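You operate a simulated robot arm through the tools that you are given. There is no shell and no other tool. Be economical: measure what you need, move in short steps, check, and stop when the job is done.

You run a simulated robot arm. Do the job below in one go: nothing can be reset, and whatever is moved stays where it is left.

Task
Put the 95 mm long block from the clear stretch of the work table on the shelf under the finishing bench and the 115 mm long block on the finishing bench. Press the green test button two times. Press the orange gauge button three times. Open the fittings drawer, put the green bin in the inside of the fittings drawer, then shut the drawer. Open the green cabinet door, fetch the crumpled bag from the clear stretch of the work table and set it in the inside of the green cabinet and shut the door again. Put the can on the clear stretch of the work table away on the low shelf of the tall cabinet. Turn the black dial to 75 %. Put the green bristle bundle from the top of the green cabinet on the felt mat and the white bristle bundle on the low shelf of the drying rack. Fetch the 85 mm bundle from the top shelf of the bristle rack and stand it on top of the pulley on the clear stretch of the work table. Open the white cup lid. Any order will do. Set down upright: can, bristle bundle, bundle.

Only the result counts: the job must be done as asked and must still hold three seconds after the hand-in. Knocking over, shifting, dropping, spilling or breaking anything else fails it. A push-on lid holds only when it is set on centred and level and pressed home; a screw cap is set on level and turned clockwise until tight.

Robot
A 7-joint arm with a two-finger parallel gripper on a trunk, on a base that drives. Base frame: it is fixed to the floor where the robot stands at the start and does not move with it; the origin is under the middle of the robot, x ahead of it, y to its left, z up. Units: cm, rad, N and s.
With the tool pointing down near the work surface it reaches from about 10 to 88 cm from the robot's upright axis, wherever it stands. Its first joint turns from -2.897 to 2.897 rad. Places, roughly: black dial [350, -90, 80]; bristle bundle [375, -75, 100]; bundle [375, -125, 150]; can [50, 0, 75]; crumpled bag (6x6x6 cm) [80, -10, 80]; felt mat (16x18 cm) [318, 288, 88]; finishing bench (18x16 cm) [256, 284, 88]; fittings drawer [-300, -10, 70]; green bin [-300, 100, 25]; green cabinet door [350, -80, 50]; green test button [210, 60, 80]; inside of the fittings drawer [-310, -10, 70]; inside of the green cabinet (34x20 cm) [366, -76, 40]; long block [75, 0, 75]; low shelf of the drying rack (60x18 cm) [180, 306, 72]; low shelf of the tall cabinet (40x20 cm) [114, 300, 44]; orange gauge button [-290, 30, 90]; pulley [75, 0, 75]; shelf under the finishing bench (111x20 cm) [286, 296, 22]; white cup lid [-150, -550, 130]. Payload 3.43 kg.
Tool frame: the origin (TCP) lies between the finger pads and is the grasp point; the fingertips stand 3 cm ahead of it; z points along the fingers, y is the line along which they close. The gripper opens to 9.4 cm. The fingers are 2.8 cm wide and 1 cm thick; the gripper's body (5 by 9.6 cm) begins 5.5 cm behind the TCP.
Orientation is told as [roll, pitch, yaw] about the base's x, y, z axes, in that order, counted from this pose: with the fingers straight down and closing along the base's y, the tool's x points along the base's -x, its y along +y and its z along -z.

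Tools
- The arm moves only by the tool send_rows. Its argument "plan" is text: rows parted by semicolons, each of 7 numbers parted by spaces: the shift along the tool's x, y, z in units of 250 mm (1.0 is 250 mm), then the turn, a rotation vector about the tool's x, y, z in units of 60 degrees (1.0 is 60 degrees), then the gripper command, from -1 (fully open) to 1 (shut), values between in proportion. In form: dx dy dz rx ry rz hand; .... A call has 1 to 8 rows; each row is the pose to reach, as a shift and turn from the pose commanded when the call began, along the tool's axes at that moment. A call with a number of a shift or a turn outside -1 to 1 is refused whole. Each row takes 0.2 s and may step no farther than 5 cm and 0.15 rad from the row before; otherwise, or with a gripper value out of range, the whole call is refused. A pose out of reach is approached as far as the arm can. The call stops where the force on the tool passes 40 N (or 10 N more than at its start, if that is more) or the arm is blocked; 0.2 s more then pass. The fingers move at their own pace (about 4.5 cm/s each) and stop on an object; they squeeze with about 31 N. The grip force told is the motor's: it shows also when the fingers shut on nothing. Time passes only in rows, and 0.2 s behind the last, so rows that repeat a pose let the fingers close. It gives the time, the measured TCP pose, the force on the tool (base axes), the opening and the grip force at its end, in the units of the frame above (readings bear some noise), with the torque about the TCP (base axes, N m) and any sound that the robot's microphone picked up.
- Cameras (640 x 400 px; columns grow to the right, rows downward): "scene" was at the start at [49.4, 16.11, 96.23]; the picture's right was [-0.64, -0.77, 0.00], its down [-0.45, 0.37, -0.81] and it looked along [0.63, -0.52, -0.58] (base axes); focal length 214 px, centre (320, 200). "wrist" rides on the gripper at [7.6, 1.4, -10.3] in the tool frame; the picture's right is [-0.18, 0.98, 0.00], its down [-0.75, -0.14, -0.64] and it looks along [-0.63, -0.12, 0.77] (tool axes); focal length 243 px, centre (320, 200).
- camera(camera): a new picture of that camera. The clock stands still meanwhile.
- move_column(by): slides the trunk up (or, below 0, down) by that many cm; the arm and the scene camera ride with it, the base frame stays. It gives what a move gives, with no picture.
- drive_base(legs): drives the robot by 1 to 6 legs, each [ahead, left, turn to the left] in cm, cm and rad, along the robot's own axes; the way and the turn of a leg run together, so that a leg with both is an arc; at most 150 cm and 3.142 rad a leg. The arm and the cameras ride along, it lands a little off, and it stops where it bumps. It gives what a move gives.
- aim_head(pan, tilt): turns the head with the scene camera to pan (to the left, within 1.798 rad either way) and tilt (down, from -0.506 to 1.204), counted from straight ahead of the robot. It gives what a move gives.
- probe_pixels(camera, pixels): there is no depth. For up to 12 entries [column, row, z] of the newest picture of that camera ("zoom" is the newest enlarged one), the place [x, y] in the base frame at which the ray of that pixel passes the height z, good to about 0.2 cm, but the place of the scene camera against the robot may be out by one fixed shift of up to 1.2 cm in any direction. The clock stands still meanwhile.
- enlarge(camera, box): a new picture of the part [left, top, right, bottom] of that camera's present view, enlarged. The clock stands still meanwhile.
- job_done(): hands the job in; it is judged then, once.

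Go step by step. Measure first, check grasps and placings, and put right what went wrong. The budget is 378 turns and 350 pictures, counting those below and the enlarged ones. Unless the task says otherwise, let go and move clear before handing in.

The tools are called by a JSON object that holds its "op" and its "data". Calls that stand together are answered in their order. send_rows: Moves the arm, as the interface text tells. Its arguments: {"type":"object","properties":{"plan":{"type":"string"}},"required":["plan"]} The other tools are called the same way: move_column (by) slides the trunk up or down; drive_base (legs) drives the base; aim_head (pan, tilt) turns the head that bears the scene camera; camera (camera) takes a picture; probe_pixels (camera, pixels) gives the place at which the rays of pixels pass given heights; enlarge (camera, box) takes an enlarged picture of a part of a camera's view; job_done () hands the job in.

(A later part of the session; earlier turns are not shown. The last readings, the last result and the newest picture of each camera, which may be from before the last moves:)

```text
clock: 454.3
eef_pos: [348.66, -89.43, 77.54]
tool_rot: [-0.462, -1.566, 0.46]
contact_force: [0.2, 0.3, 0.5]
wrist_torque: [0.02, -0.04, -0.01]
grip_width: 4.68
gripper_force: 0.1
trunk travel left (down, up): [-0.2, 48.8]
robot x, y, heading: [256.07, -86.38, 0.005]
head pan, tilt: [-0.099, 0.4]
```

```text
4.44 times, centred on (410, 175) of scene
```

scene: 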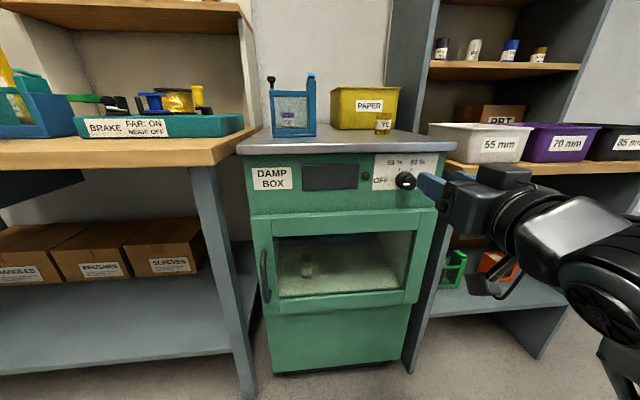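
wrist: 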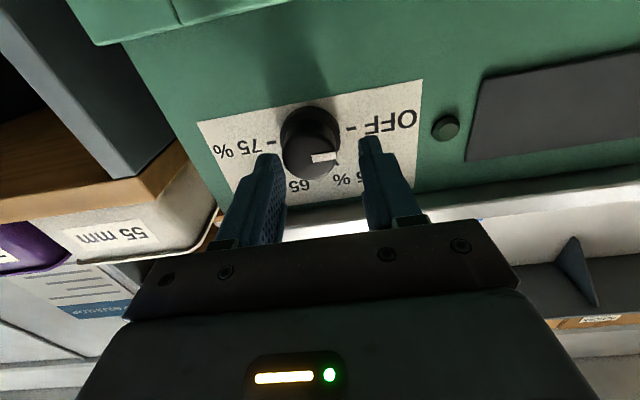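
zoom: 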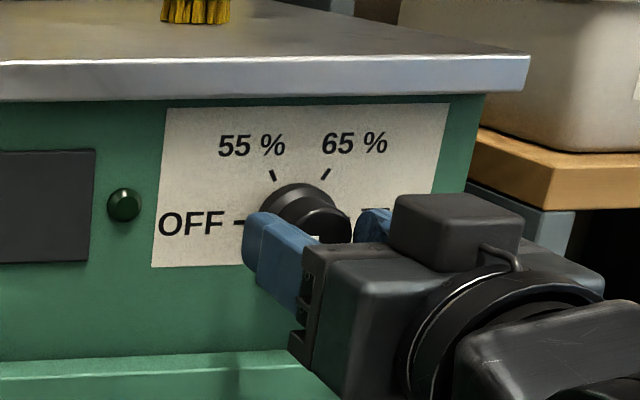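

The knob sits between the fingertips. Advance 1.8 cm more and close.

{"op": "send_rows", "data": {"plan": "0 -0.006 0.03 0 0 0 0; 0 -0.006 0.05 0 0 0 0; 0 -0.006 0.072 0 0 0 0; 0 -0.006 0.072 0 0 0 0"}}

{"op": "send_rows", "data": {"plan": "0 0 0 0 0 0 1; 0 0 0 0 0 0 1; 0 0 0 0 0 0 1; 0 0 0 0 0 0 1"}}

{"op": "camera", "data": {"camera": "wrist"}}

{"op": "enlarge", "data": {"camera": "scene", "box": [340, 130, 480, 220]}}

```text
clock: 455.3
eef_pos: [350.41, -89.66, 77.43]
tool_rot: [-0.378, -1.565, 0.378]
contact_force: [-2.5, -0.8, -0.1]
wrist_torque: [-0.03, 0.03, -0.07]
grip_width: 4.77
gripper_force: 0.7
trunk travel left (down, up): [-0.2, 48.8]
robot x, y, heading: [256.56, -86.59, 0.004]
head pan, tilt: [-0.099, 0.4]
```

```text
clock: 456.1
eef_pos: [350.17, -90.1, 77.45]
tool_rot: [-0.37, -1.565, 0.362]
contact_force: [-24.8, -2.6, -2.8]
wrist_torque: [0.02, 0.08, 0.12]
grip_width: 3.39
gripper_force: 45.3
trunk travel left (down, up): [-0.2, 48.8]
robot x, y, heading: [256.19, -86.59, 0.003]
head pan, tilt: [-0.099, 0.4]
stopped in row 4: the force on the tool passed its limit at 42 N (the readings are from after the stop); the commanded pose is now the measured one
```

```text
179 pictures are left
```

wrist: 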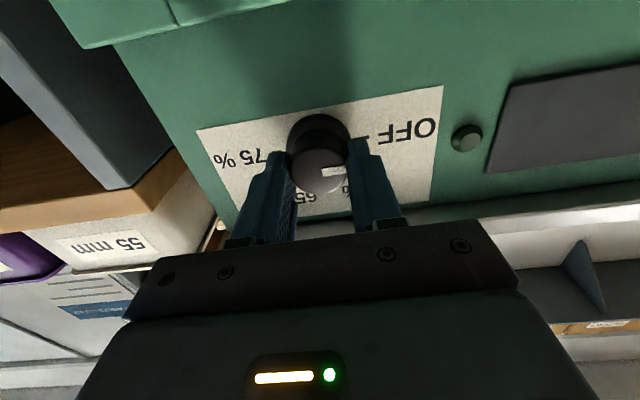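

```text
4.44 times, centred on (410, 175) of scene
```

zoom: 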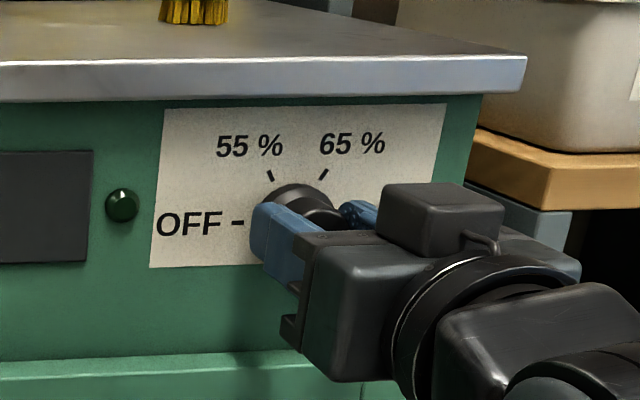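

Knob gripped (3.4 cm). I ease back 0.3 cm axially and turn clockwise in a first stroke of ~60°.

{"op": "send_rows", "data": {"plan": "0 0 -0.012 0 0 0 1; 0 0 -0.012 0 0 0.125 1; 0 0 -0.012 0 0 0.25 1; 0 0 -0.012 0 0 0.375 1; 0 0 -0.012 0 0 0.5 1; 0 0 -0.012 0 0 0.625 1; 0 0 -0.012 0 0 0.75 1; 0 0 -0.012 0 0 0.75 1"}}

{"op": "camera", "data": {"camera": "wrist"}}

{"op": "enlarge", "data": {"camera": "scene", "box": [340, 130, 480, 220]}}

```text
clock: 457.9
eef_pos: [349.94, -90.25, 77.45]
tool_rot: [1.563, -0.785, -1.576]
contact_force: [17.1, -22.8, 0.2]
wrist_torque: [-0.05, 0.12, -0.46]
grip_width: 3.31
gripper_force: 45.3
trunk travel left (down, up): [-0.2, 48.8]
robot x, y, heading: [256.27, -86.38, -0.0]
head pan, tilt: [-0.099, 0.4]
```

```text
177 pictures are left
```

wrist: 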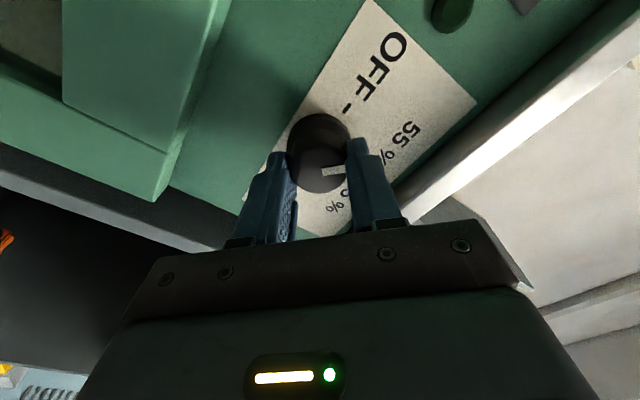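

```text
4.44 times, centred on (410, 175) of scene
```

zoom: 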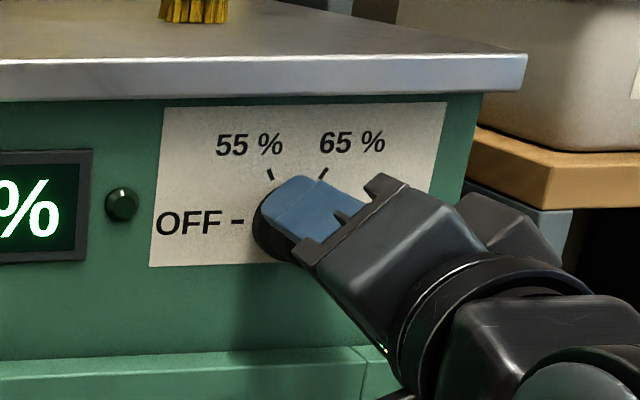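

The knob follows (mark rotated 45°, display lit). I continue 60° more.

{"op": "send_rows", "data": {"plan": "0 0 0 0 0 0.125 1; 0 0 0 0 0 0.25 1; 0 0 0 0 0 0.375 1; 0 0 0 0 0 0.5 1; 0 0 0 0 0 0.625 1; 0 0 0 0 0 0.75 1; 0 0 0 0 0 0.875 1; 0 0 0 0 0 1 1"}}

{"op": "enlarge", "data": {"camera": "scene", "box": [280, 130, 480, 260]}}

{"op": "camera", "data": {"camera": "wrist"}}

```text
clock: 459.7
eef_pos: [349.97, -90.02, 77.04]
tool_rot: [1.56, 0.262, -1.582]
contact_force: [-6.0, -17.9, -27.8]
wrist_torque: [-0.01, 0.8, -0.37]
grip_width: 3.3
gripper_force: 45.4
trunk travel left (down, up): [-0.2, 48.8]
robot x, y, heading: [256.08, -86.29, 0.005]
head pan, tilt: [-0.099, 0.4]
```

```text
3.08 times, centred on (380, 195) of scene
```

zoom: 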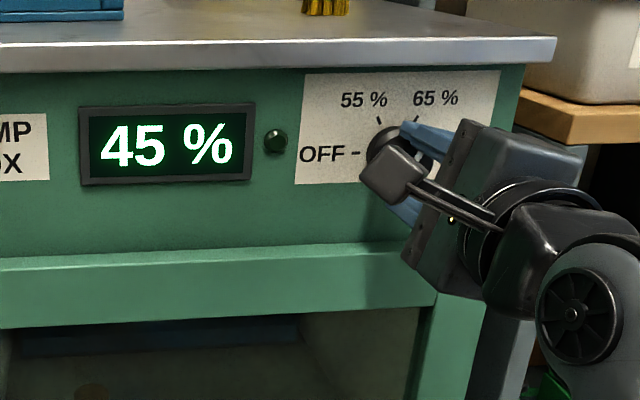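

```text
174 pictures are left
```

wrist: 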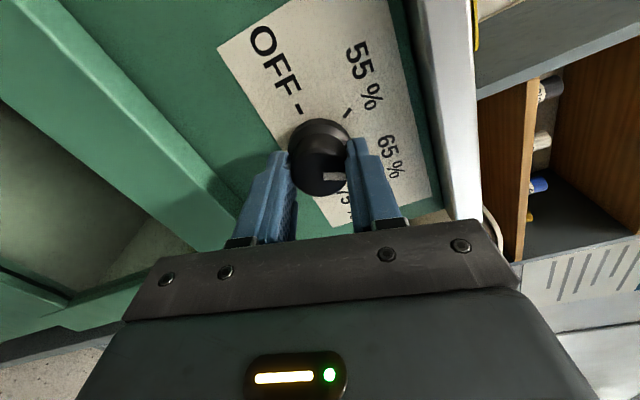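

Turned 105° so far. I continue another 50°, watching for joint limit.

{"op": "send_rows", "data": {"plan": "0 0 0 0 0 0.12 1; 0 0 0 0 0 0.24 1; 0 0 0 0 0 0.36 1; 0 0 0 0 0 0.48 1; 0 0 0 0 0 0.6 1; 0 0 0 0 0 0.72 1; 0 0 0 0 0 0.84 1"}}

{"op": "camera", "data": {"camera": "wrist"}}

{"op": "enlarge", "data": {"camera": "scene", "box": [280, 130, 480, 260]}}

```text
clock: 461.3
eef_pos: [350.01, -90.14, 77.36]
tool_rot: [1.554, 1.143, -1.592]
contact_force: [-14.3, -9.1, -25.1]
wrist_torque: [0.0, 1.23, -0.59]
grip_width: 3.31
gripper_force: 44.7
trunk travel left (down, up): [-0.2, 48.8]
robot x, y, heading: [256.66, -86.19, 0.006]
head pan, tilt: [-0.099, 0.4]
```

```text
173 pictures are left
```

wrist: 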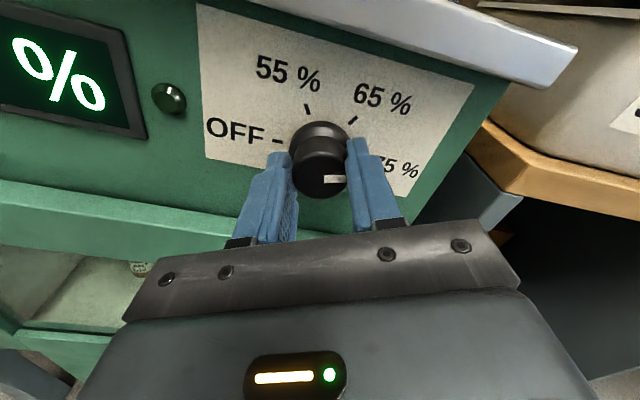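

```text
3.08 times, centred on (380, 195) of scene
```

zoom: 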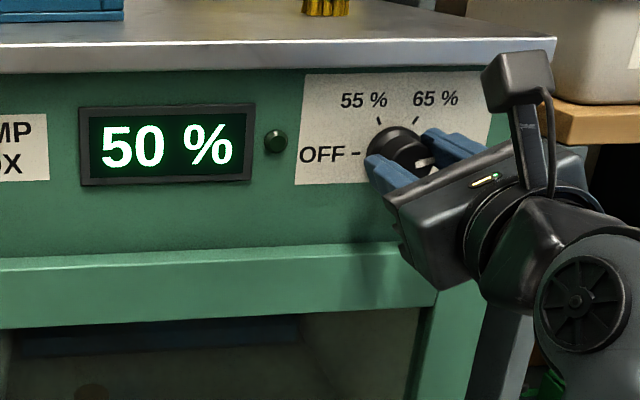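

155° turned, mark now approaching 75 %. I turn the remaining 25°.

{"op": "send_rows", "data": {"plan": "0 0 0 0 0 0.1 1; 0 0 0 0 0 0.2 1; 0 0 0 0 0 0.3 1; 0 0 0 0 0 0.405 1; 0 0 0 0 0 0.405 1"}}

{"op": "camera", "data": {"camera": "wrist"}}

{"op": "enlarge", "data": {"camera": "scene", "box": [280, 130, 480, 260]}}

```text
clock: 462.5
eef_pos: [349.94, -90.01, 77.58]
tool_rot: [1.649, 1.566, -1.501]
contact_force: [15.5, -11.5, -0.3]
wrist_torque: [-0.36, -0.09, -0.35]
grip_width: 3.35
gripper_force: 45.6
trunk travel left (down, up): [-0.2, 48.8]
robot x, y, heading: [256.5, -86.9, 0.0]
head pan, tilt: [-0.099, 0.4]
```

```text
171 pictures are left
```

wrist: 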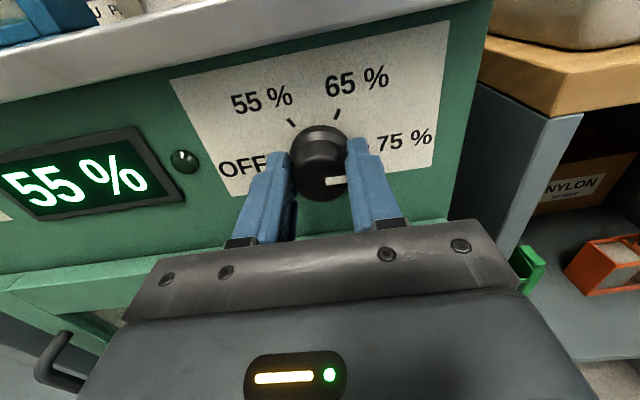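

```text
3.08 times, centred on (380, 195) of scene
```

zoom: 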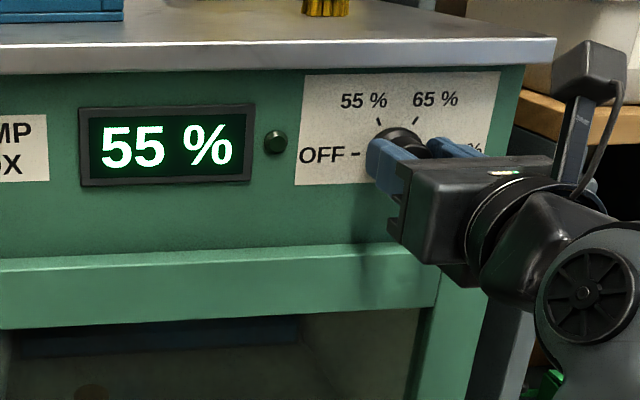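

The mark now points to 75 % (180° turned); the display climbs with time (45→50→55). I release and withdraw, then check.

{"op": "send_rows", "data": {"plan": "0 0 0 0 0 0 -0.1; 0 0 0 0 0 0 -0.1; 0 0 0 0 0 0 -0.1; 0 0 -0.1 0 0 0 -0.1; 0 0 -0.25 0 0 0 -0.1; 0 0 -0.4 0 0 0 -0.1; 0 0 -0.4 0 0 0 -0.1"}}

{"op": "enlarge", "data": {"camera": "scene", "box": [280, 130, 480, 260]}}

{"op": "camera", "data": {"camera": "wrist"}}

```text
clock: 464.1
eef_pos: [340.2, -89.81, 77.56]
tool_rot: [0.965, 1.562, -2.183]
contact_force: [0.0, 0.0, -0.3]
wrist_torque: [0.01, 0.01, 0.01]
grip_width: 5.16
gripper_force: 0.0
trunk travel left (down, up): [-0.2, 48.8]
robot x, y, heading: [256.48, -86.22, 0.002]
head pan, tilt: [-0.099, 0.4]
```

```text
3.08 times, centred on (380, 195) of scene
```

zoom: 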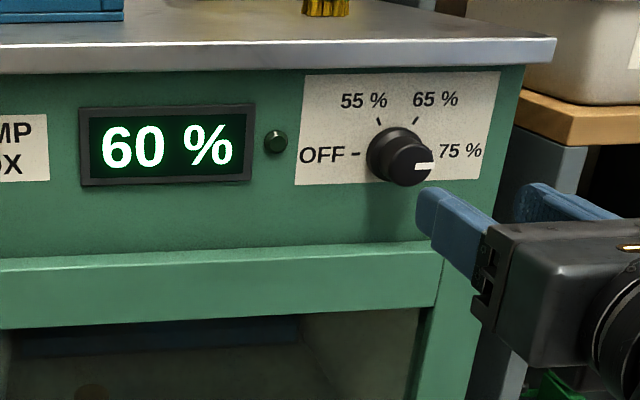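

```text
168 pictures are left
```

wrist: 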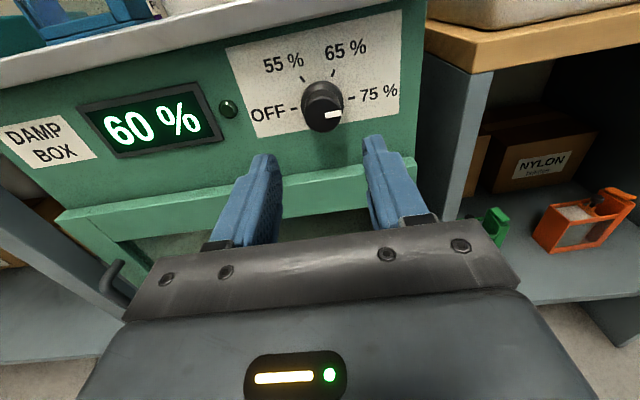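

The dial stands at 75 % and the display is rising to it. Next the door: I back off 10 cm and un-rotate the tool (−180°), then tilt to ~45°.

{"op": "drive_base", "data": {"legs": [[-12, 0, 0]]}}

{"op": "send_rows", "data": {"plan": "0 0 0 0 0 -0.125 -1; 0 0 0 0 0 -0.25 -1; 0 0 0 0 0 -0.375 -1; 0 0 0 0 0 -0.5 -1; 0 0 0 0 0 -0.625 -1; 0 0 0 0 0 -0.75 -1; 0 0 0 0 0 -0.875 -1; 0 0 0 0 0 -1 -1"}}

{"op": "send_rows", "data": {"plan": "0 0 0 0 0 -0.125 -1; 0 0 0 0 0 -0.25 -1; 0 0 0 0 0 -0.375 -1; 0 0 0 0 0 -0.5 -1; 0 0 0 0 0 -0.625 -1; 0 0 0 0 0 -0.75 -1; 0 0 0 0 0 -0.875 -1; 0 0 0 0 0 -1 -1"}}

{"op": "send_rows", "data": {"plan": "0 0 0 0 0 -0.125 -1; 0 0 0 0 0 -0.25 -1; 0 0 0 0 0 -0.375 -1; 0 0 0 0 0 -0.5 -1; 0 0 0 0 0 -0.625 -1; 0 0 0 0 0 -0.75 -1; 0 0 0 0 0 -0.875 -1; 0 0 0 0 0 -1 -1"}}

{"op": "send_rows", "data": {"plan": "0 0 0 0 0.12 0 -1; 0 0 0 0 0.24 0 -1; 0 0 0 0 0.36 0 -1; 0 0 0 0 0.48 0 -1; 0 0 0 0 0.6 0 -1; 0 0 0 0 0.75 0 -1; 0 0 0 0 0.75 0 -1"}}

{"op": "camera", "data": {"camera": "wrist"}}

{"op": "camera", "data": {"camera": "scene"}}

```text
clock: 465.4
eef_pos: [328.38, -89.91, 77.54]
tool_rot: [0.992, 1.563, -2.158]
contact_force: [0.0, -0.4, 0.3]
wrist_torque: [0.0, 0.01, 0.01]
grip_width: 5.15
gripper_force: 0.0
trunk travel left (down, up): [-0.2, 48.8]
robot x, y, heading: [244.44, -86.25, -0.0]
head pan, tilt: [-0.099, 0.4]
```

```text
clock: 467.2
eef_pos: [328.41, -89.87, 77.59]
tool_rot: [1.564, 0.514, -1.581]
contact_force: [0.5, 0.2, 0.0]
wrist_torque: [0.0, -0.01, 0.01]
grip_width: 9.41
gripper_force: 0.0
trunk travel left (down, up): [-0.2, 48.8]
robot x, y, heading: [244.7, -86.78, 0.002]
head pan, tilt: [-0.099, 0.4]
```

```text
clock: 469.0
eef_pos: [328.37, -89.79, 77.6]
tool_rot: [1.565, -0.534, -1.576]
contact_force: [1.3, 0.0, -0.5]
wrist_torque: [0.03, 0.0, 0.01]
grip_width: 9.41
gripper_force: 0.1
trunk travel left (down, up): [-0.2, 48.8]
robot x, y, heading: [244.6, -86.76, 0.005]
head pan, tilt: [-0.099, 0.4]
```

```text
clock: 470.8
eef_pos: [328.54, -89.92, 77.64]
tool_rot: [-1.08, -1.56, 1.076]
contact_force: [0.4, 0.2, 0.6]
wrist_torque: [0.02, -0.01, 0.0]
grip_width: 9.37
gripper_force: 0.1
trunk travel left (down, up): [-0.2, 48.8]
robot x, y, heading: [244.54, -86.51, 0.005]
head pan, tilt: [-0.099, 0.4]
```

```text
refused: row 6 steps farther than a row can; nothing moved
```

```text
167 pictures are left
```

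wrist: 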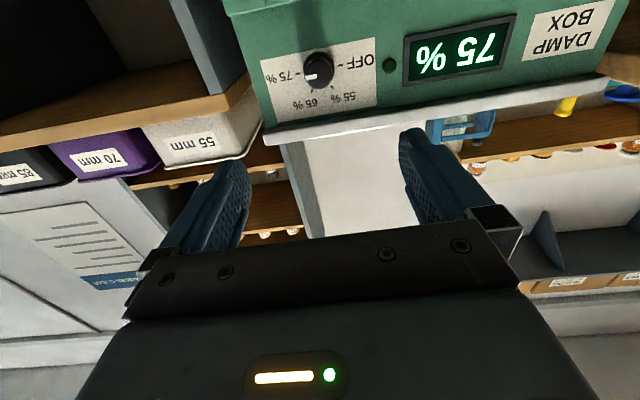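

```text
166 pictures are left
```

scene: 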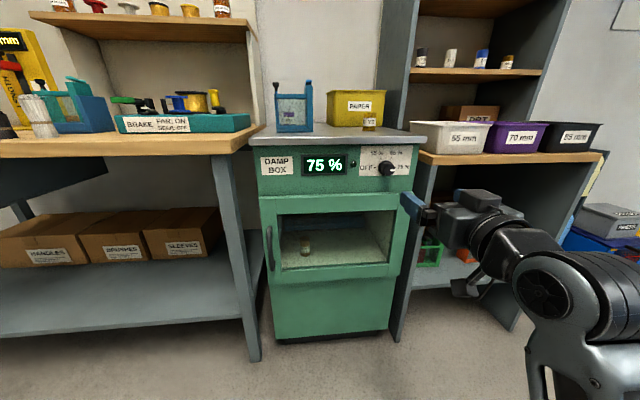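

Display reads 75 %. I tilt the tool to ~45° down and survey the door handle.

{"op": "send_rows", "data": {"plan": "0 0 0 0 0.12 0 0; 0 0 0 0 0.24 0 0; 0 0 0 0 0.36 0 0; 0 0 0 0 0.48 0 0; 0 0 0 0 0.6 0 0; 0 0 0 0 0.72 0 0; 0 0 0 0 0.72 0 0"}}

{"op": "drive_base", "data": {"legs": [[0, 30, 0]]}}

{"op": "camera", "data": {"camera": "wrist"}}

{"op": "aim_head", "data": {"pan": -0.3, "tilt": 0.6}}

{"op": "camera", "data": {"camera": "scene"}}

```text
clock: 472.4
eef_pos: [328.57, -89.57, 78.31]
tool_rot: [-0.002, -0.852, 0.001]
contact_force: [0.2, 0.2, 0.3]
wrist_torque: [0.0, 0.02, -0.04]
grip_width: 4.72
gripper_force: 0.1
out of reach, approached as far as the arm can: row 6
trunk travel left (down, up): [-0.2, 48.8]
robot x, y, heading: [244.72, -86.29, 0.003]
head pan, tilt: [-0.099, 0.4]
```

```text
clock: 474.4
eef_pos: [328.53, -59.64, 78.14]
tool_rot: [-0.004, -0.855, 0.006]
contact_force: [0.4, 0.1, -0.5]
wrist_torque: [0.0, 0.0, -0.01]
grip_width: 4.72
gripper_force: 0.0
trunk travel left (down, up): [-0.2, 48.8]
robot x, y, heading: [244.59, -56.6, 0.004]
head pan, tilt: [-0.099, 0.4]
```

```text
165 pictures are left
```

wrist: 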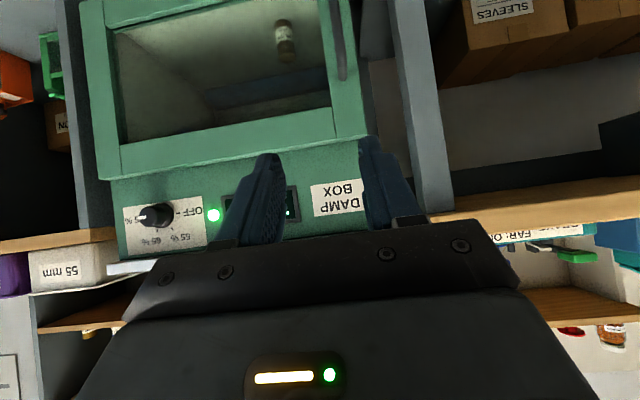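

```text
clock: 475.1
eef_pos: [328.56, -59.55, 78.37]
tool_rot: [-0.004, -0.853, 0.006]
contact_force: [0.0, 0.1, -1.0]
wrist_torque: [0.01, 0.0, -0.03]
grip_width: 4.71
gripper_force: 0.1
trunk travel left (down, up): [-0.2, 48.8]
robot x, y, heading: [244.77, -56.56, 0.011]
head pan, tilt: [-0.3, 0.6]
```

```text
164 pictures are left
```

scene: 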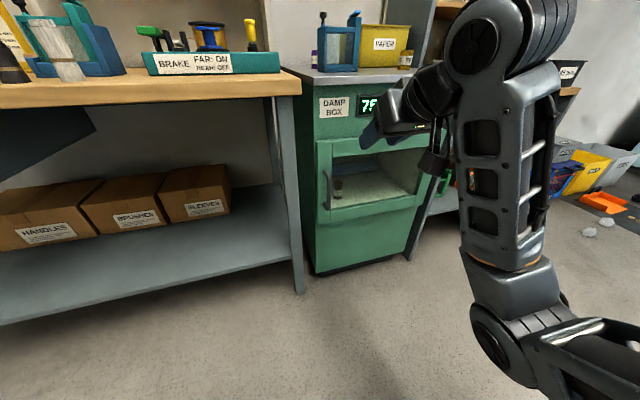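

Handle: wrist (341,80) is its upper end; scene (325,170)–(328,210). I probe both to locate it.

{"op": "enlarge", "data": {"camera": "scene", "box": [290, 90, 430, 260]}}

{"op": "probe_pixels", "data": {"camera": "wrist", "pixels": [[341, 80, 62], [341, 80, 64], [341, 80, 60], [333, 40, 55], [333, 40, 52], [370, 135, 70], [110, 180, 70], [365, 132, 68]]}}

{"op": "probe_pixels", "data": {"camera": "scene", "pixels": [[325, 171, 60], [325, 171, 62], [325, 171, 64], [329, 210, 50], [329, 210, 45], [314, 275, 0], [410, 258, 0], [317, 142, 68]]}}

```text
2.35 times, centred on (360, 175) of scene
```

zoom: 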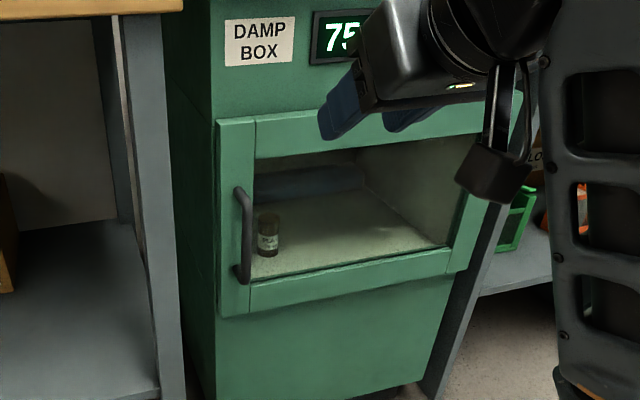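

```text
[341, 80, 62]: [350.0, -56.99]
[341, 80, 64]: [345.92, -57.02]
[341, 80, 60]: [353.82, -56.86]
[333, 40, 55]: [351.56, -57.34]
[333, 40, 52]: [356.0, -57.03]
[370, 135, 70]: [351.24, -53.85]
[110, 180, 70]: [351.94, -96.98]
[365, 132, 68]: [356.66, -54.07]
```

```text
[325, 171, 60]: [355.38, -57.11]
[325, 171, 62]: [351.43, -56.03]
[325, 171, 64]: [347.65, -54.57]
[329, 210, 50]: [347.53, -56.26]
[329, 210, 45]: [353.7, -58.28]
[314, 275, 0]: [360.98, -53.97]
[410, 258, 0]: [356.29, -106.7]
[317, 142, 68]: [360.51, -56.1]
```

Handle: x≈349.5, y≈−57, z 47–62. I lower the hand to z≈56 in front of it.

{"op": "send_rows", "data": {"plan": "0.13 0.02 0.115 0 0 0 0; 0.26 0.04 0.23 0 0 0 0; 0.39 0.06 0.345 0 0 0 0; 0.52 0.08 0.46 0 0 0 0; 0.65 0.1 0.575 0 0 0 0; 0.65 0.1 0.575 0 0 0 0"}}

{"op": "camera", "data": {"camera": "wrist"}}

{"op": "enlarge", "data": {"camera": "scene", "box": [290, 90, 430, 260]}}

```text
clock: 476.5
eef_pos: [328.73, -57.26, 56.62]
tool_rot: [-0.004, -0.855, 0.008]
contact_force: [0.7, 0.4, -0.5]
wrist_torque: [0.0, -0.01, 0.01]
grip_width: 4.72
gripper_force: 0.0
trunk travel left (down, up): [-0.2, 48.8]
robot x, y, heading: [244.48, -57.03, 0.009]
head pan, tilt: [-0.3, 0.6]
```

```text
162 pictures are left
```

wrist: 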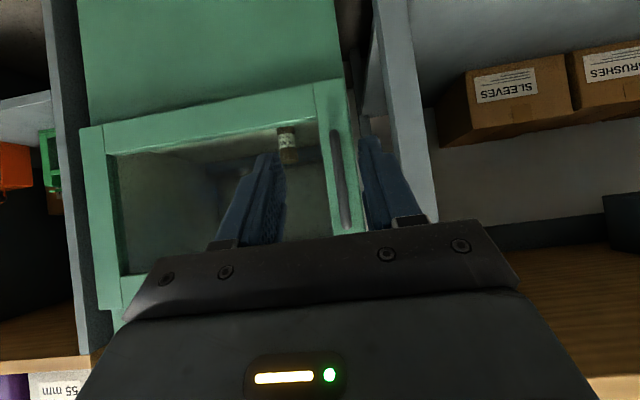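

```text
2.35 times, centred on (360, 175) of scene
```

zoom: 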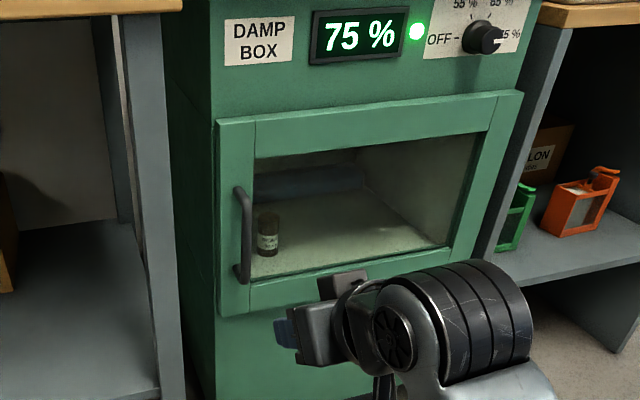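

Reachable. Handle appears at (338,180). I drive ahead 14 cm and check.

{"op": "drive_base", "data": {"legs": [[14, 0, 0]]}}

{"op": "camera", "data": {"camera": "wrist"}}

{"op": "enlarge", "data": {"camera": "scene", "box": [270, 90, 430, 290]}}

```text
clock: 477.9
eef_pos: [343.01, -57.05, 56.54]
tool_rot: [-0.003, -0.857, 0.007]
contact_force: [0.5, 0.0, -0.1]
wrist_torque: [0.0, -0.01, -0.02]
grip_width: 4.69
gripper_force: 0.1
trunk travel left (down, up): [-0.2, 48.8]
robot x, y, heading: [258.43, -56.7, 0.006]
head pan, tilt: [-0.3, 0.6]
```

```text
160 pictures are left
```

wrist: 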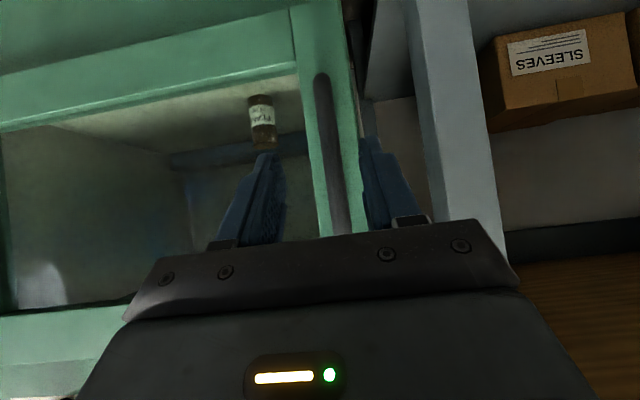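

```text
2.00 times, centred on (350, 190) of scene
```

zoom: 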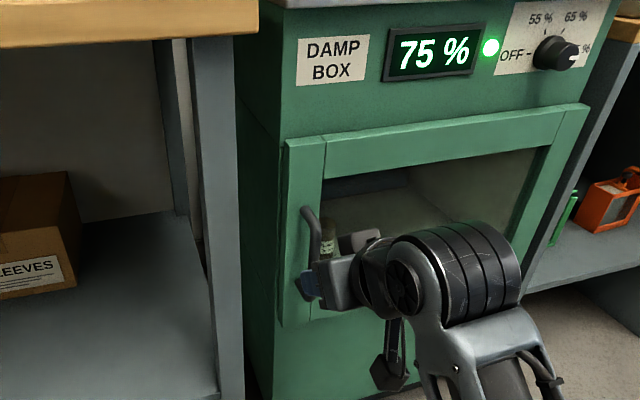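

The handle runs between the fingers. I advance 5.5 cm and up 1.5, then close.

{"op": "send_rows", "data": {"plan": "-0.065 0 0.04 0 0 0 0; -0.13 0 0.085 0 0 0 0; -0.19 0 0.127 0 0 0 0; -0.19 0 0.127 0 0 0 0"}}

{"op": "camera", "data": {"camera": "wrist"}}

```text
clock: 478.9
eef_pos: [348.4, -56.93, 58.05]
tool_rot: [-0.003, -0.854, 0.007]
contact_force: [0.7, -0.2, 0.2]
wrist_torque: [0.01, 0.0, 0.0]
grip_width: 4.71
gripper_force: 0.1
trunk travel left (down, up): [-0.2, 48.8]
robot x, y, heading: [259.17, -56.64, 0.006]
head pan, tilt: [-0.3, 0.6]
```

```text
158 pictures are left
```

wrist: 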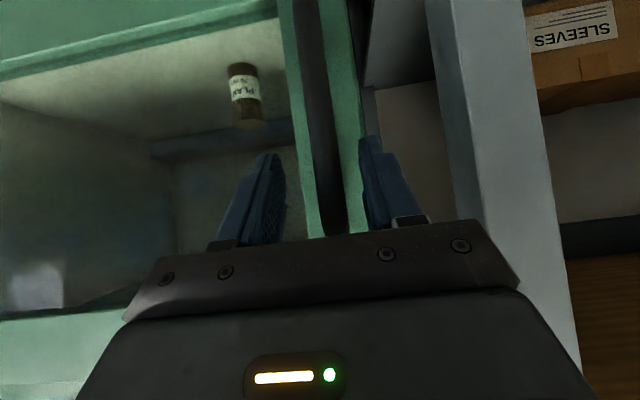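

{"op": "send_rows", "data": {"plan": "0 0 0 0 0 0 1; 0 0 0 0 0 0 1; 0 0 0 0 0 0 1; 0 0 0 0 0 0 1; 0 0 0 0 0 0 1"}}

{"op": "camera", "data": {"camera": "wrist"}}

```text
clock: 480.2
eef_pos: [348.53, -56.55, 58.0]
tool_rot: [-0.003, -0.856, 0.016]
contact_force: [-0.2, 1.3, 2.2]
wrist_torque: [-0.06, 0.55, -0.03]
grip_width: 1.83
gripper_force: 45.1
trunk travel left (down, up): [-0.2, 48.8]
robot x, y, heading: [258.62, -56.71, 0.003]
head pan, tilt: [-0.3, 0.6]
stopped in row 5: the force on the tool passed its limit at 40 N (the readings are from after the stop); the commanded pose is now the measured one
```

```text
157 pictures are left
```

wrist: 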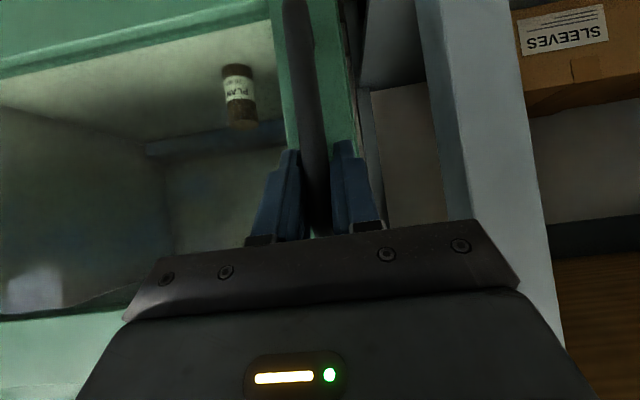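

Handle gripped. I pull by backing the base 5 cm along the door's arc.

{"op": "drive_base", "data": {"legs": [[-5, -0.4, 0]]}}

{"op": "camera", "data": {"camera": "scene"}}

```text
clock: 481.2
eef_pos: [343.45, -57.36, 58.09]
tool_rot: [-0.003, -0.856, 0.009]
contact_force: [4.8, -21.5, -0.5]
wrist_torque: [0.36, 0.17, 0.12]
grip_width: 1.84
gripper_force: 44.9
trunk travel left (down, up): [-0.2, 48.8]
robot x, y, heading: [254.07, -57.29, 0.004]
head pan, tilt: [-0.3, 0.6]
```

```text
156 pictures are left
```

scene: 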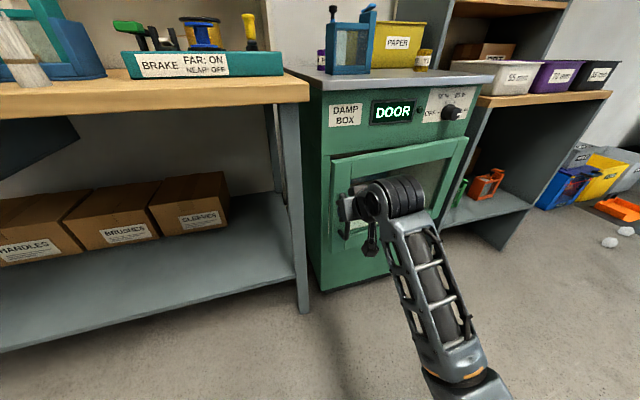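

The door is opening ("DOOR" on the display). I continue along the arc.

{"op": "drive_base", "data": {"legs": [[-6, -2.4, 0], [-6, -3.6, 0]]}}

{"op": "camera", "data": {"camera": "scene"}}

```text
clock: 482.6
eef_pos: [335.3, -60.16, 58.08]
tool_rot: [0.002, -0.855, 0.021]
contact_force: [1.3, -0.2, -0.6]
wrist_torque: [-0.02, 0.23, 0.02]
grip_width: 1.8
gripper_force: 45.4
trunk travel left (down, up): [-0.2, 48.8]
robot x, y, heading: [245.91, -60.57, 0.004]
head pan, tilt: [-0.3, 0.6]
stopped in leg 2: the force on the tool passed its limit at 45 N (the readings are from after the stop); the commanded pose is now the measured one
```

```text
155 pictures are left
```

scene: 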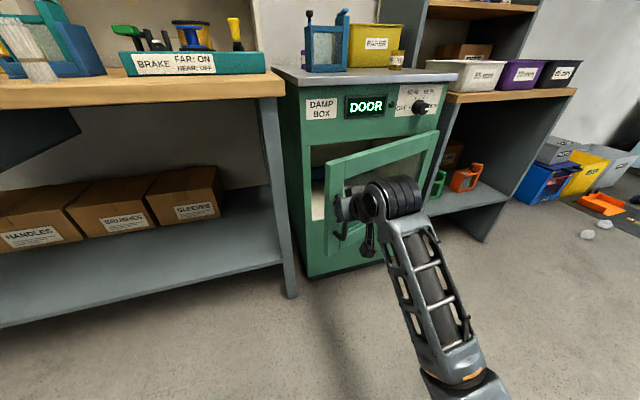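

Open ~20°. Continue with smaller arc steps.

{"op": "drive_base", "data": {"legs": [[-3.7, -1.6, 0], [-3.5, -2.0, 0], [-3.3, -2.4, 0]]}}

{"op": "camera", "data": {"camera": "scene"}}

```text
clock: 484.5
eef_pos: [325.61, -65.97, 58.08]
tool_rot: [-0.001, -0.856, 0.017]
contact_force: [0.5, -0.6, -1.3]
wrist_torque: [0.02, 0.04, 0.0]
grip_width: 1.82
gripper_force: 45.0
trunk travel left (down, up): [-0.2, 48.8]
robot x, y, heading: [236.07, -66.43, 0.009]
head pan, tilt: [-0.3, 0.6]
stopped in leg 3: the force on the tool passed its limit at 42 N (the readings are from after the stop); the commanded pose is now the measured one
```

```text
154 pictures are left
```

scene: 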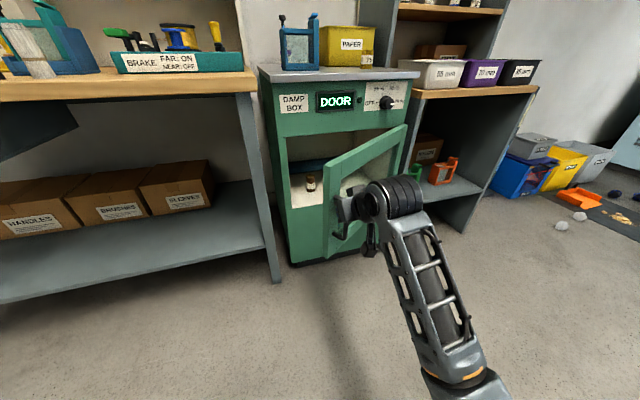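

Open ~38°. Continue the arc.

{"op": "drive_base", "data": {"legs": [[-2.6, -2.6, 0], [-2.3, -2.9, 0], [-1.8, -2.7, 0]]}}

{"op": "drive_base", "data": {"legs": [[-1.3, -2.5, 0], [-1.4, -3.2, 0], [-1.3, -3.6, 0]]}}

{"op": "camera", "data": {"camera": "scene"}}

```text
clock: 486.0
eef_pos: [320.52, -71.08, 58.04]
tool_rot: [0.001, -0.853, 0.027]
contact_force: [0.7, -0.1, 2.1]
wrist_torque: [-0.2, 0.75, -0.09]
grip_width: 1.81
gripper_force: 45.7
trunk travel left (down, up): [-0.2, 48.8]
robot x, y, heading: [230.6, -71.83, 0.007]
head pan, tilt: [-0.3, 0.6]
stopped in leg 3: the force on the tool passed its limit at 42 N (the readings are from after the stop); the commanded pose is now the measured one
```

```text
clock: 487.0
eef_pos: [319.13, -72.86, 57.86]
tool_rot: [0.006, -0.853, 0.038]
contact_force: [0.6, 0.2, 2.7]
wrist_torque: [-0.21, 0.73, -0.12]
grip_width: 1.81
gripper_force: 45.1
trunk travel left (down, up): [-0.2, 48.8]
robot x, y, heading: [229.98, -73.88, 0.008]
head pan, tilt: [-0.3, 0.6]
stopped in leg 1: the force on the tool passed its limit at 42 N (the readings are from after the stop); the commanded pose is now the measured one
```

```text
153 pictures are left
```

scene: 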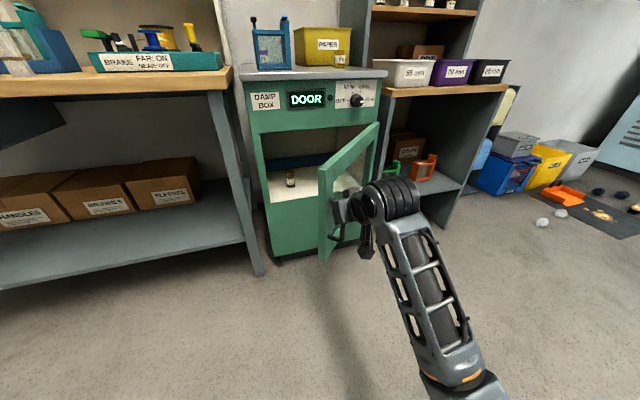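

Open ~57°; the grip starts to jam. I release, then will push the door wider from its inner side.

{"op": "send_rows", "data": {"plan": "0 0 0 0 0 0 0; 0 0 0 0 0 0 0; 0 0 0 0 0 0 0; 0 0 0 0 0 0 0"}}

{"op": "drive_base", "data": {"legs": [[-12, 0, 0], [0, 16, 0]]}}

{"op": "camera", "data": {"camera": "scene"}}

{"op": "camera", "data": {"camera": "wrist"}}

```text
clock: 488.0
eef_pos: [319.2, -72.78, 57.95]
tool_rot: [0.003, -0.852, 0.037]
contact_force: [0.3, 0.1, -0.7]
wrist_torque: [-0.03, 0.01, 0.0]
grip_width: 4.72
gripper_force: 0.0
trunk travel left (down, up): [-0.2, 48.8]
robot x, y, heading: [229.77, -74.36, 0.011]
head pan, tilt: [-0.3, 0.6]
```

```text
clock: 490.2
eef_pos: [307.07, -56.95, 57.95]
tool_rot: [0.005, -0.853, 0.036]
contact_force: [0.5, 0.0, 0.4]
wrist_torque: [0.01, 0.03, -0.04]
grip_width: 4.71
gripper_force: 0.1
trunk travel left (down, up): [-0.2, 48.8]
robot x, y, heading: [217.77, -58.31, 0.01]
head pan, tilt: [-0.3, 0.6]
```

```text
152 pictures are left
```

scene: 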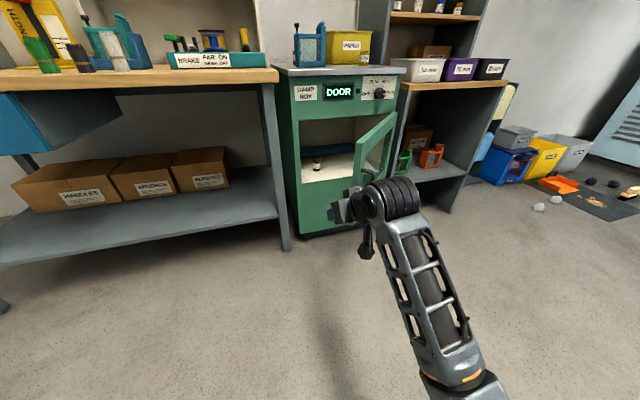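

```text
151 pictures are left
```

wrist: 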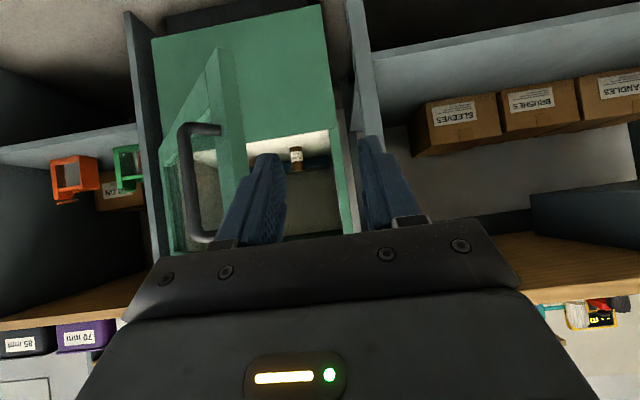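

I close the gripper, drive ahead 25 cm inside the door's edge, then sweep right to push the door open.

{"op": "send_rows", "data": {"plan": "0 0 0 0 0 0 1; 0 0 0 0 0 0 1; 0 0 0 0 0 0 1; 0 0 0 0 0 0 1"}}

{"op": "drive_base", "data": {"legs": [[25, 0, 0], [0, -34, 0]]}}

{"op": "camera", "data": {"camera": "scene"}}

{"op": "camera", "data": {"camera": "wrist"}}

```text
clock: 491.2
eef_pos: [307.08, -57.04, 57.91]
tool_rot: [0.005, -0.851, 0.037]
contact_force: [-0.1, 0.0, -0.3]
wrist_torque: [-0.01, -0.02, 0.0]
grip_width: 0.0
gripper_force: 31.1
trunk travel left (down, up): [-0.2, 48.8]
robot x, y, heading: [217.6, -58.8, 0.01]
head pan, tilt: [-0.3, 0.6]
```

```text
clock: 493.9
eef_pos: [331.32, -62.89, 57.8]
tool_rot: [0.004, -0.85, 0.08]
contact_force: [-0.5, -0.1, 0.8]
wrist_torque: [0.03, 0.04, 0.02]
grip_width: 0.02
gripper_force: 31.1
trunk travel left (down, up): [-0.2, 48.8]
robot x, y, heading: [242.27, -66.7, 0.013]
head pan, tilt: [-0.3, 0.6]
stopped in leg 2: the robot was blocked; the commanded pose is now the measured one
```

```text
150 pictures are left
```

scene: 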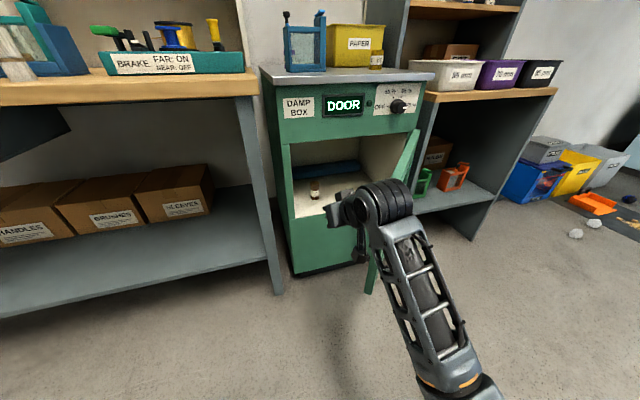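

```text
149 pictures are left
```

wrist: 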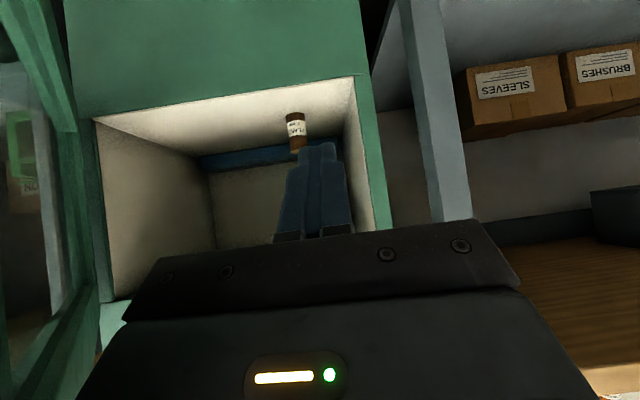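

The door has swung to roughly 75°. I push right again.

{"op": "drive_base", "data": {"legs": [[0, -12, 0]]}}

{"op": "camera", "data": {"camera": "wrist"}}

{"op": "camera", "data": {"camera": "scene"}}

```text
clock: 494.6
eef_pos: [331.03, -62.85, 57.81]
tool_rot: [0.005, -0.85, 0.099]
contact_force: [-0.3, -0.7, -0.1]
wrist_torque: [-0.02, 0.01, 0.01]
grip_width: 0.0
gripper_force: 31.6
trunk travel left (down, up): [-0.2, 48.8]
robot x, y, heading: [242.27, -67.55, 0.013]
head pan, tilt: [-0.3, 0.6]
stopped in leg 1: the robot was blocked; the commanded pose is now the measured one
```

```text
148 pictures are left
```

wrist: 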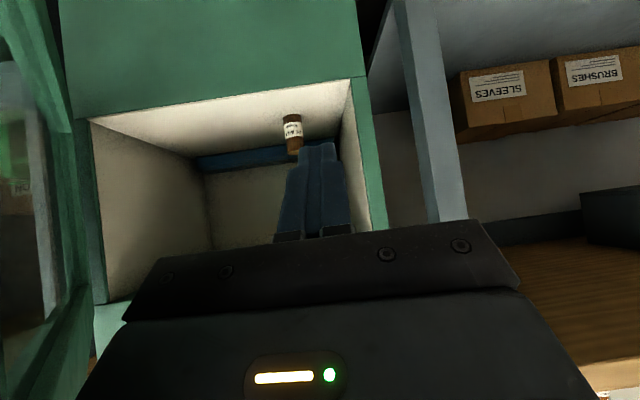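

```text
147 pictures are left
```

scene: 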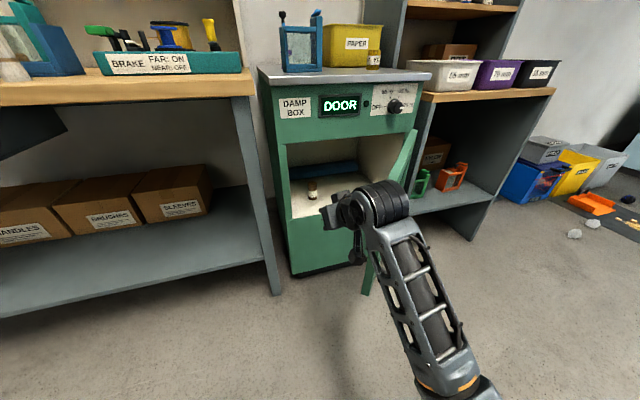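

The door seems at/near its stop, with the opening clear. I withdraw and go for the 85 mm bundle on the rack's top shelf: back off, raise trunk, sidestep.

{"op": "drive_base", "data": {"legs": [[0, 4, 0], [-30, 0, 0]]}}

{"op": "move_column", "data": {"by": 40}}

{"op": "move_column", "data": {"by": 8.5}}

{"op": "drive_base", "data": {"legs": [[0, -56, 0]]}}

{"op": "aim_head", "data": {"pan": -0.1, "tilt": 0.1}}

{"op": "camera", "data": {"camera": "scene"}}

{"op": "camera", "data": {"camera": "wrist"}}

```text
clock: 497.2
eef_pos: [300.61, -59.27, 57.78]
tool_rot: [0.005, -0.848, 0.097]
contact_force: [0.5, -0.8, 0.1]
wrist_torque: [0.0, -0.01, -0.03]
grip_width: 0.0
gripper_force: 31.2
trunk travel left (down, up): [-0.2, 48.8]
robot x, y, heading: [211.87, -64.26, 0.007]
head pan, tilt: [-0.3, 0.6]
```

```text
clock: 501.0
eef_pos: [300.65, -59.2, 97.84]
tool_rot: [0.005, -0.848, 0.098]
contact_force: [0.0, 0.2, -0.4]
wrist_torque: [0.0, 0.01, 0.03]
grip_width: 0.0
gripper_force: 31.1
trunk travel left (down, up): [-40.2, 8.8]
robot x, y, heading: [212.16, -63.65, 0.007]
head pan, tilt: [-0.3, 0.6]
```

```text
clock: 502.2
eef_pos: [300.48, -59.19, 106.35]
tool_rot: [0.006, -0.85, 0.097]
contact_force: [0.1, -0.1, -0.4]
wrist_torque: [0.03, 0.02, 0.05]
grip_width: 0.0
gripper_force: 30.9
trunk travel left (down, up): [-48.7, 0.3]
robot x, y, heading: [211.96, -64.39, 0.006]
head pan, tilt: [-0.3, 0.6]
```

```text
clock: 505.4
eef_pos: [301.11, -114.82, 106.22]
tool_rot: [0.004, -0.849, 0.093]
contact_force: [-0.2, -0.1, 0.8]
wrist_torque: [0.0, 0.07, 0.0]
grip_width: 0.0
gripper_force: 31.2
trunk travel left (down, up): [-48.7, 0.3]
robot x, y, heading: [212.1, -119.33, 0.008]
head pan, tilt: [-0.3, 0.6]
```

```text
clock: 506.3
eef_pos: [301.1, -114.83, 106.36]
tool_rot: [0.005, -0.848, 0.095]
contact_force: [-0.2, -0.2, -0.6]
wrist_torque: [0.01, -0.01, -0.05]
grip_width: 0.0
gripper_force: 31.3
trunk travel left (down, up): [-48.7, 0.3]
robot x, y, heading: [212.29, -119.1, 0.01]
head pan, tilt: [-0.099, 0.099]
```

```text
146 pictures are left
```

scene: 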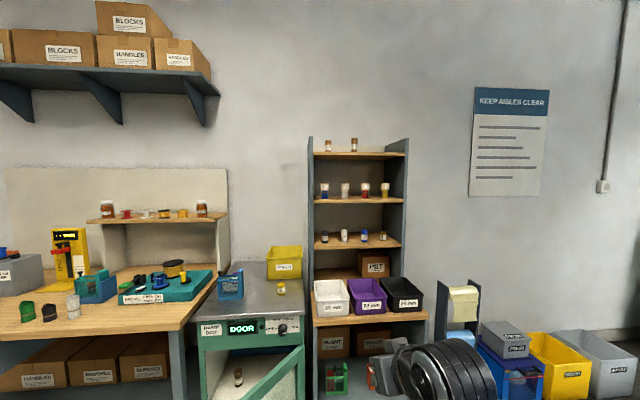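

```text
145 pictures are left
```

wrist: 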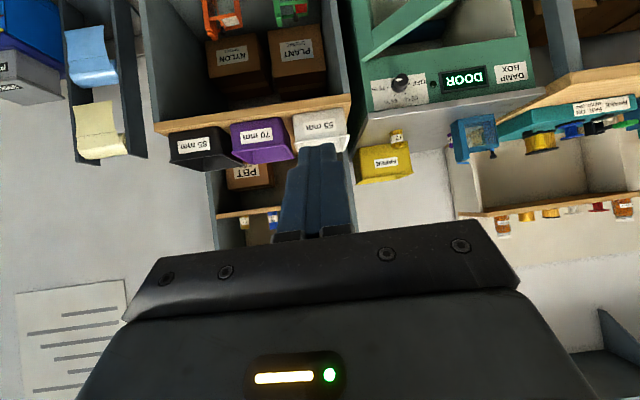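

The rack's top shelf shows two bundles (328,145) and (354,144). I enlarge to read and probe.

{"op": "enlarge", "data": {"camera": "scene", "box": [300, 120, 420, 210]}}

{"op": "probe_pixels", "data": {"camera": "scene", "pixels": [[354, 152, 148], [354, 152, 150], [354, 152, 146], [354, 152, 144], [328, 152, 146], [354, 138, 152]]}}

```text
4.44 times, centred on (360, 165) of scene
```

zoom: 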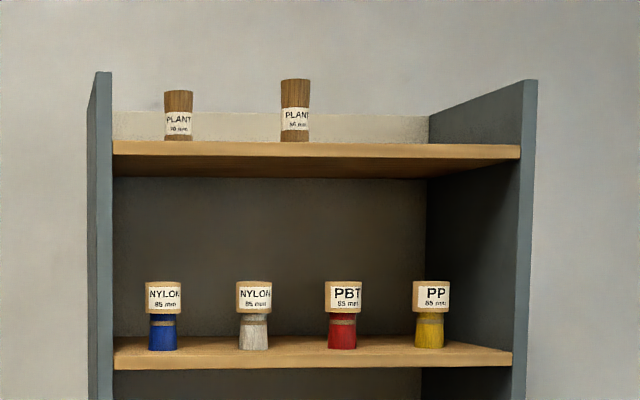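

```text
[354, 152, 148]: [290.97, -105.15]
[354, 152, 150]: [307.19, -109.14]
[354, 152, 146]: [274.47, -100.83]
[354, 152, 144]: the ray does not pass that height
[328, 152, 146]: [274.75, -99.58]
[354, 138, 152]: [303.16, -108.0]
```

The right-hand one is 85 mm (taller). Shelf ≈ z 157. I raise the arm to about z 163 in two calls with the 45° tilt.

{"op": "send_rows", "data": {"plan": "-0.142 0 -0.125 0.015 0 0.01 0; -0.284 0 -0.25 0.03 0 0.02 0; -0.427 0 -0.375 0.045 0 0.03 0; -0.57 0 -0.5 0.06 0 0.04 0; -0.712 0 -0.625 0.07 0 0.055 0; -0.855 0 -0.754 0.07 0 0.06 0; -0.855 0 -0.754 0.07 0 0.06 0"}}

{"op": "send_rows", "data": {"plan": "-0.142 0 -0.125 0 0 0 0; -0.284 0 -0.25 0 0 0 0; -0.427 0 -0.375 0 0 0 0; -0.57 0 -0.5 0 0 0 0; -0.712 0 -0.625 0 0 0 0; -0.855 0 -0.754 0 0 0 0; -0.855 0 -0.754 0 0 0 0"}}

{"op": "camera", "data": {"camera": "wrist"}}

```text
clock: 507.9
eef_pos: [301.01, -114.9, 134.91]
tool_rot: [0.002, -0.846, -0.002]
contact_force: [0.2, 0.6, -0.2]
wrist_torque: [0.01, 0.0, -0.05]
grip_width: 4.69
gripper_force: 0.1
trunk travel left (down, up): [-48.7, 0.3]
robot x, y, heading: [212.28, -119.16, 0.008]
head pan, tilt: [-0.099, 0.099]
```

```text
clock: 509.5
eef_pos: [301.15, -114.87, 162.76]
tool_rot: [-0.011, -0.837, 0.008]
contact_force: [0.3, 0.2, 0.9]
wrist_torque: [0.03, -0.03, -0.01]
grip_width: 4.71
gripper_force: 0.0
trunk travel left (down, up): [-48.7, 0.3]
robot x, y, heading: [212.21, -119.64, 0.002]
head pan, tilt: [-0.099, 0.099]
```

```text
143 pictures are left
```

wrist: 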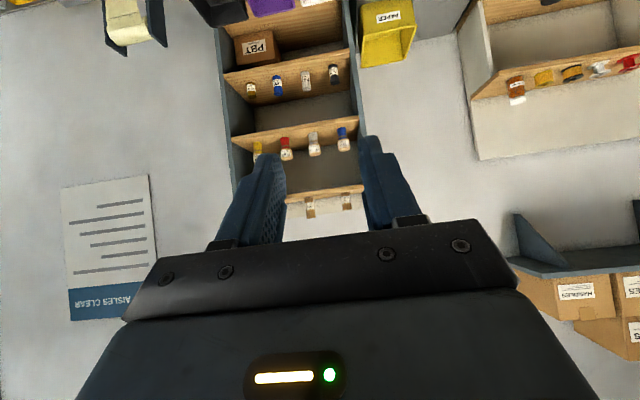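

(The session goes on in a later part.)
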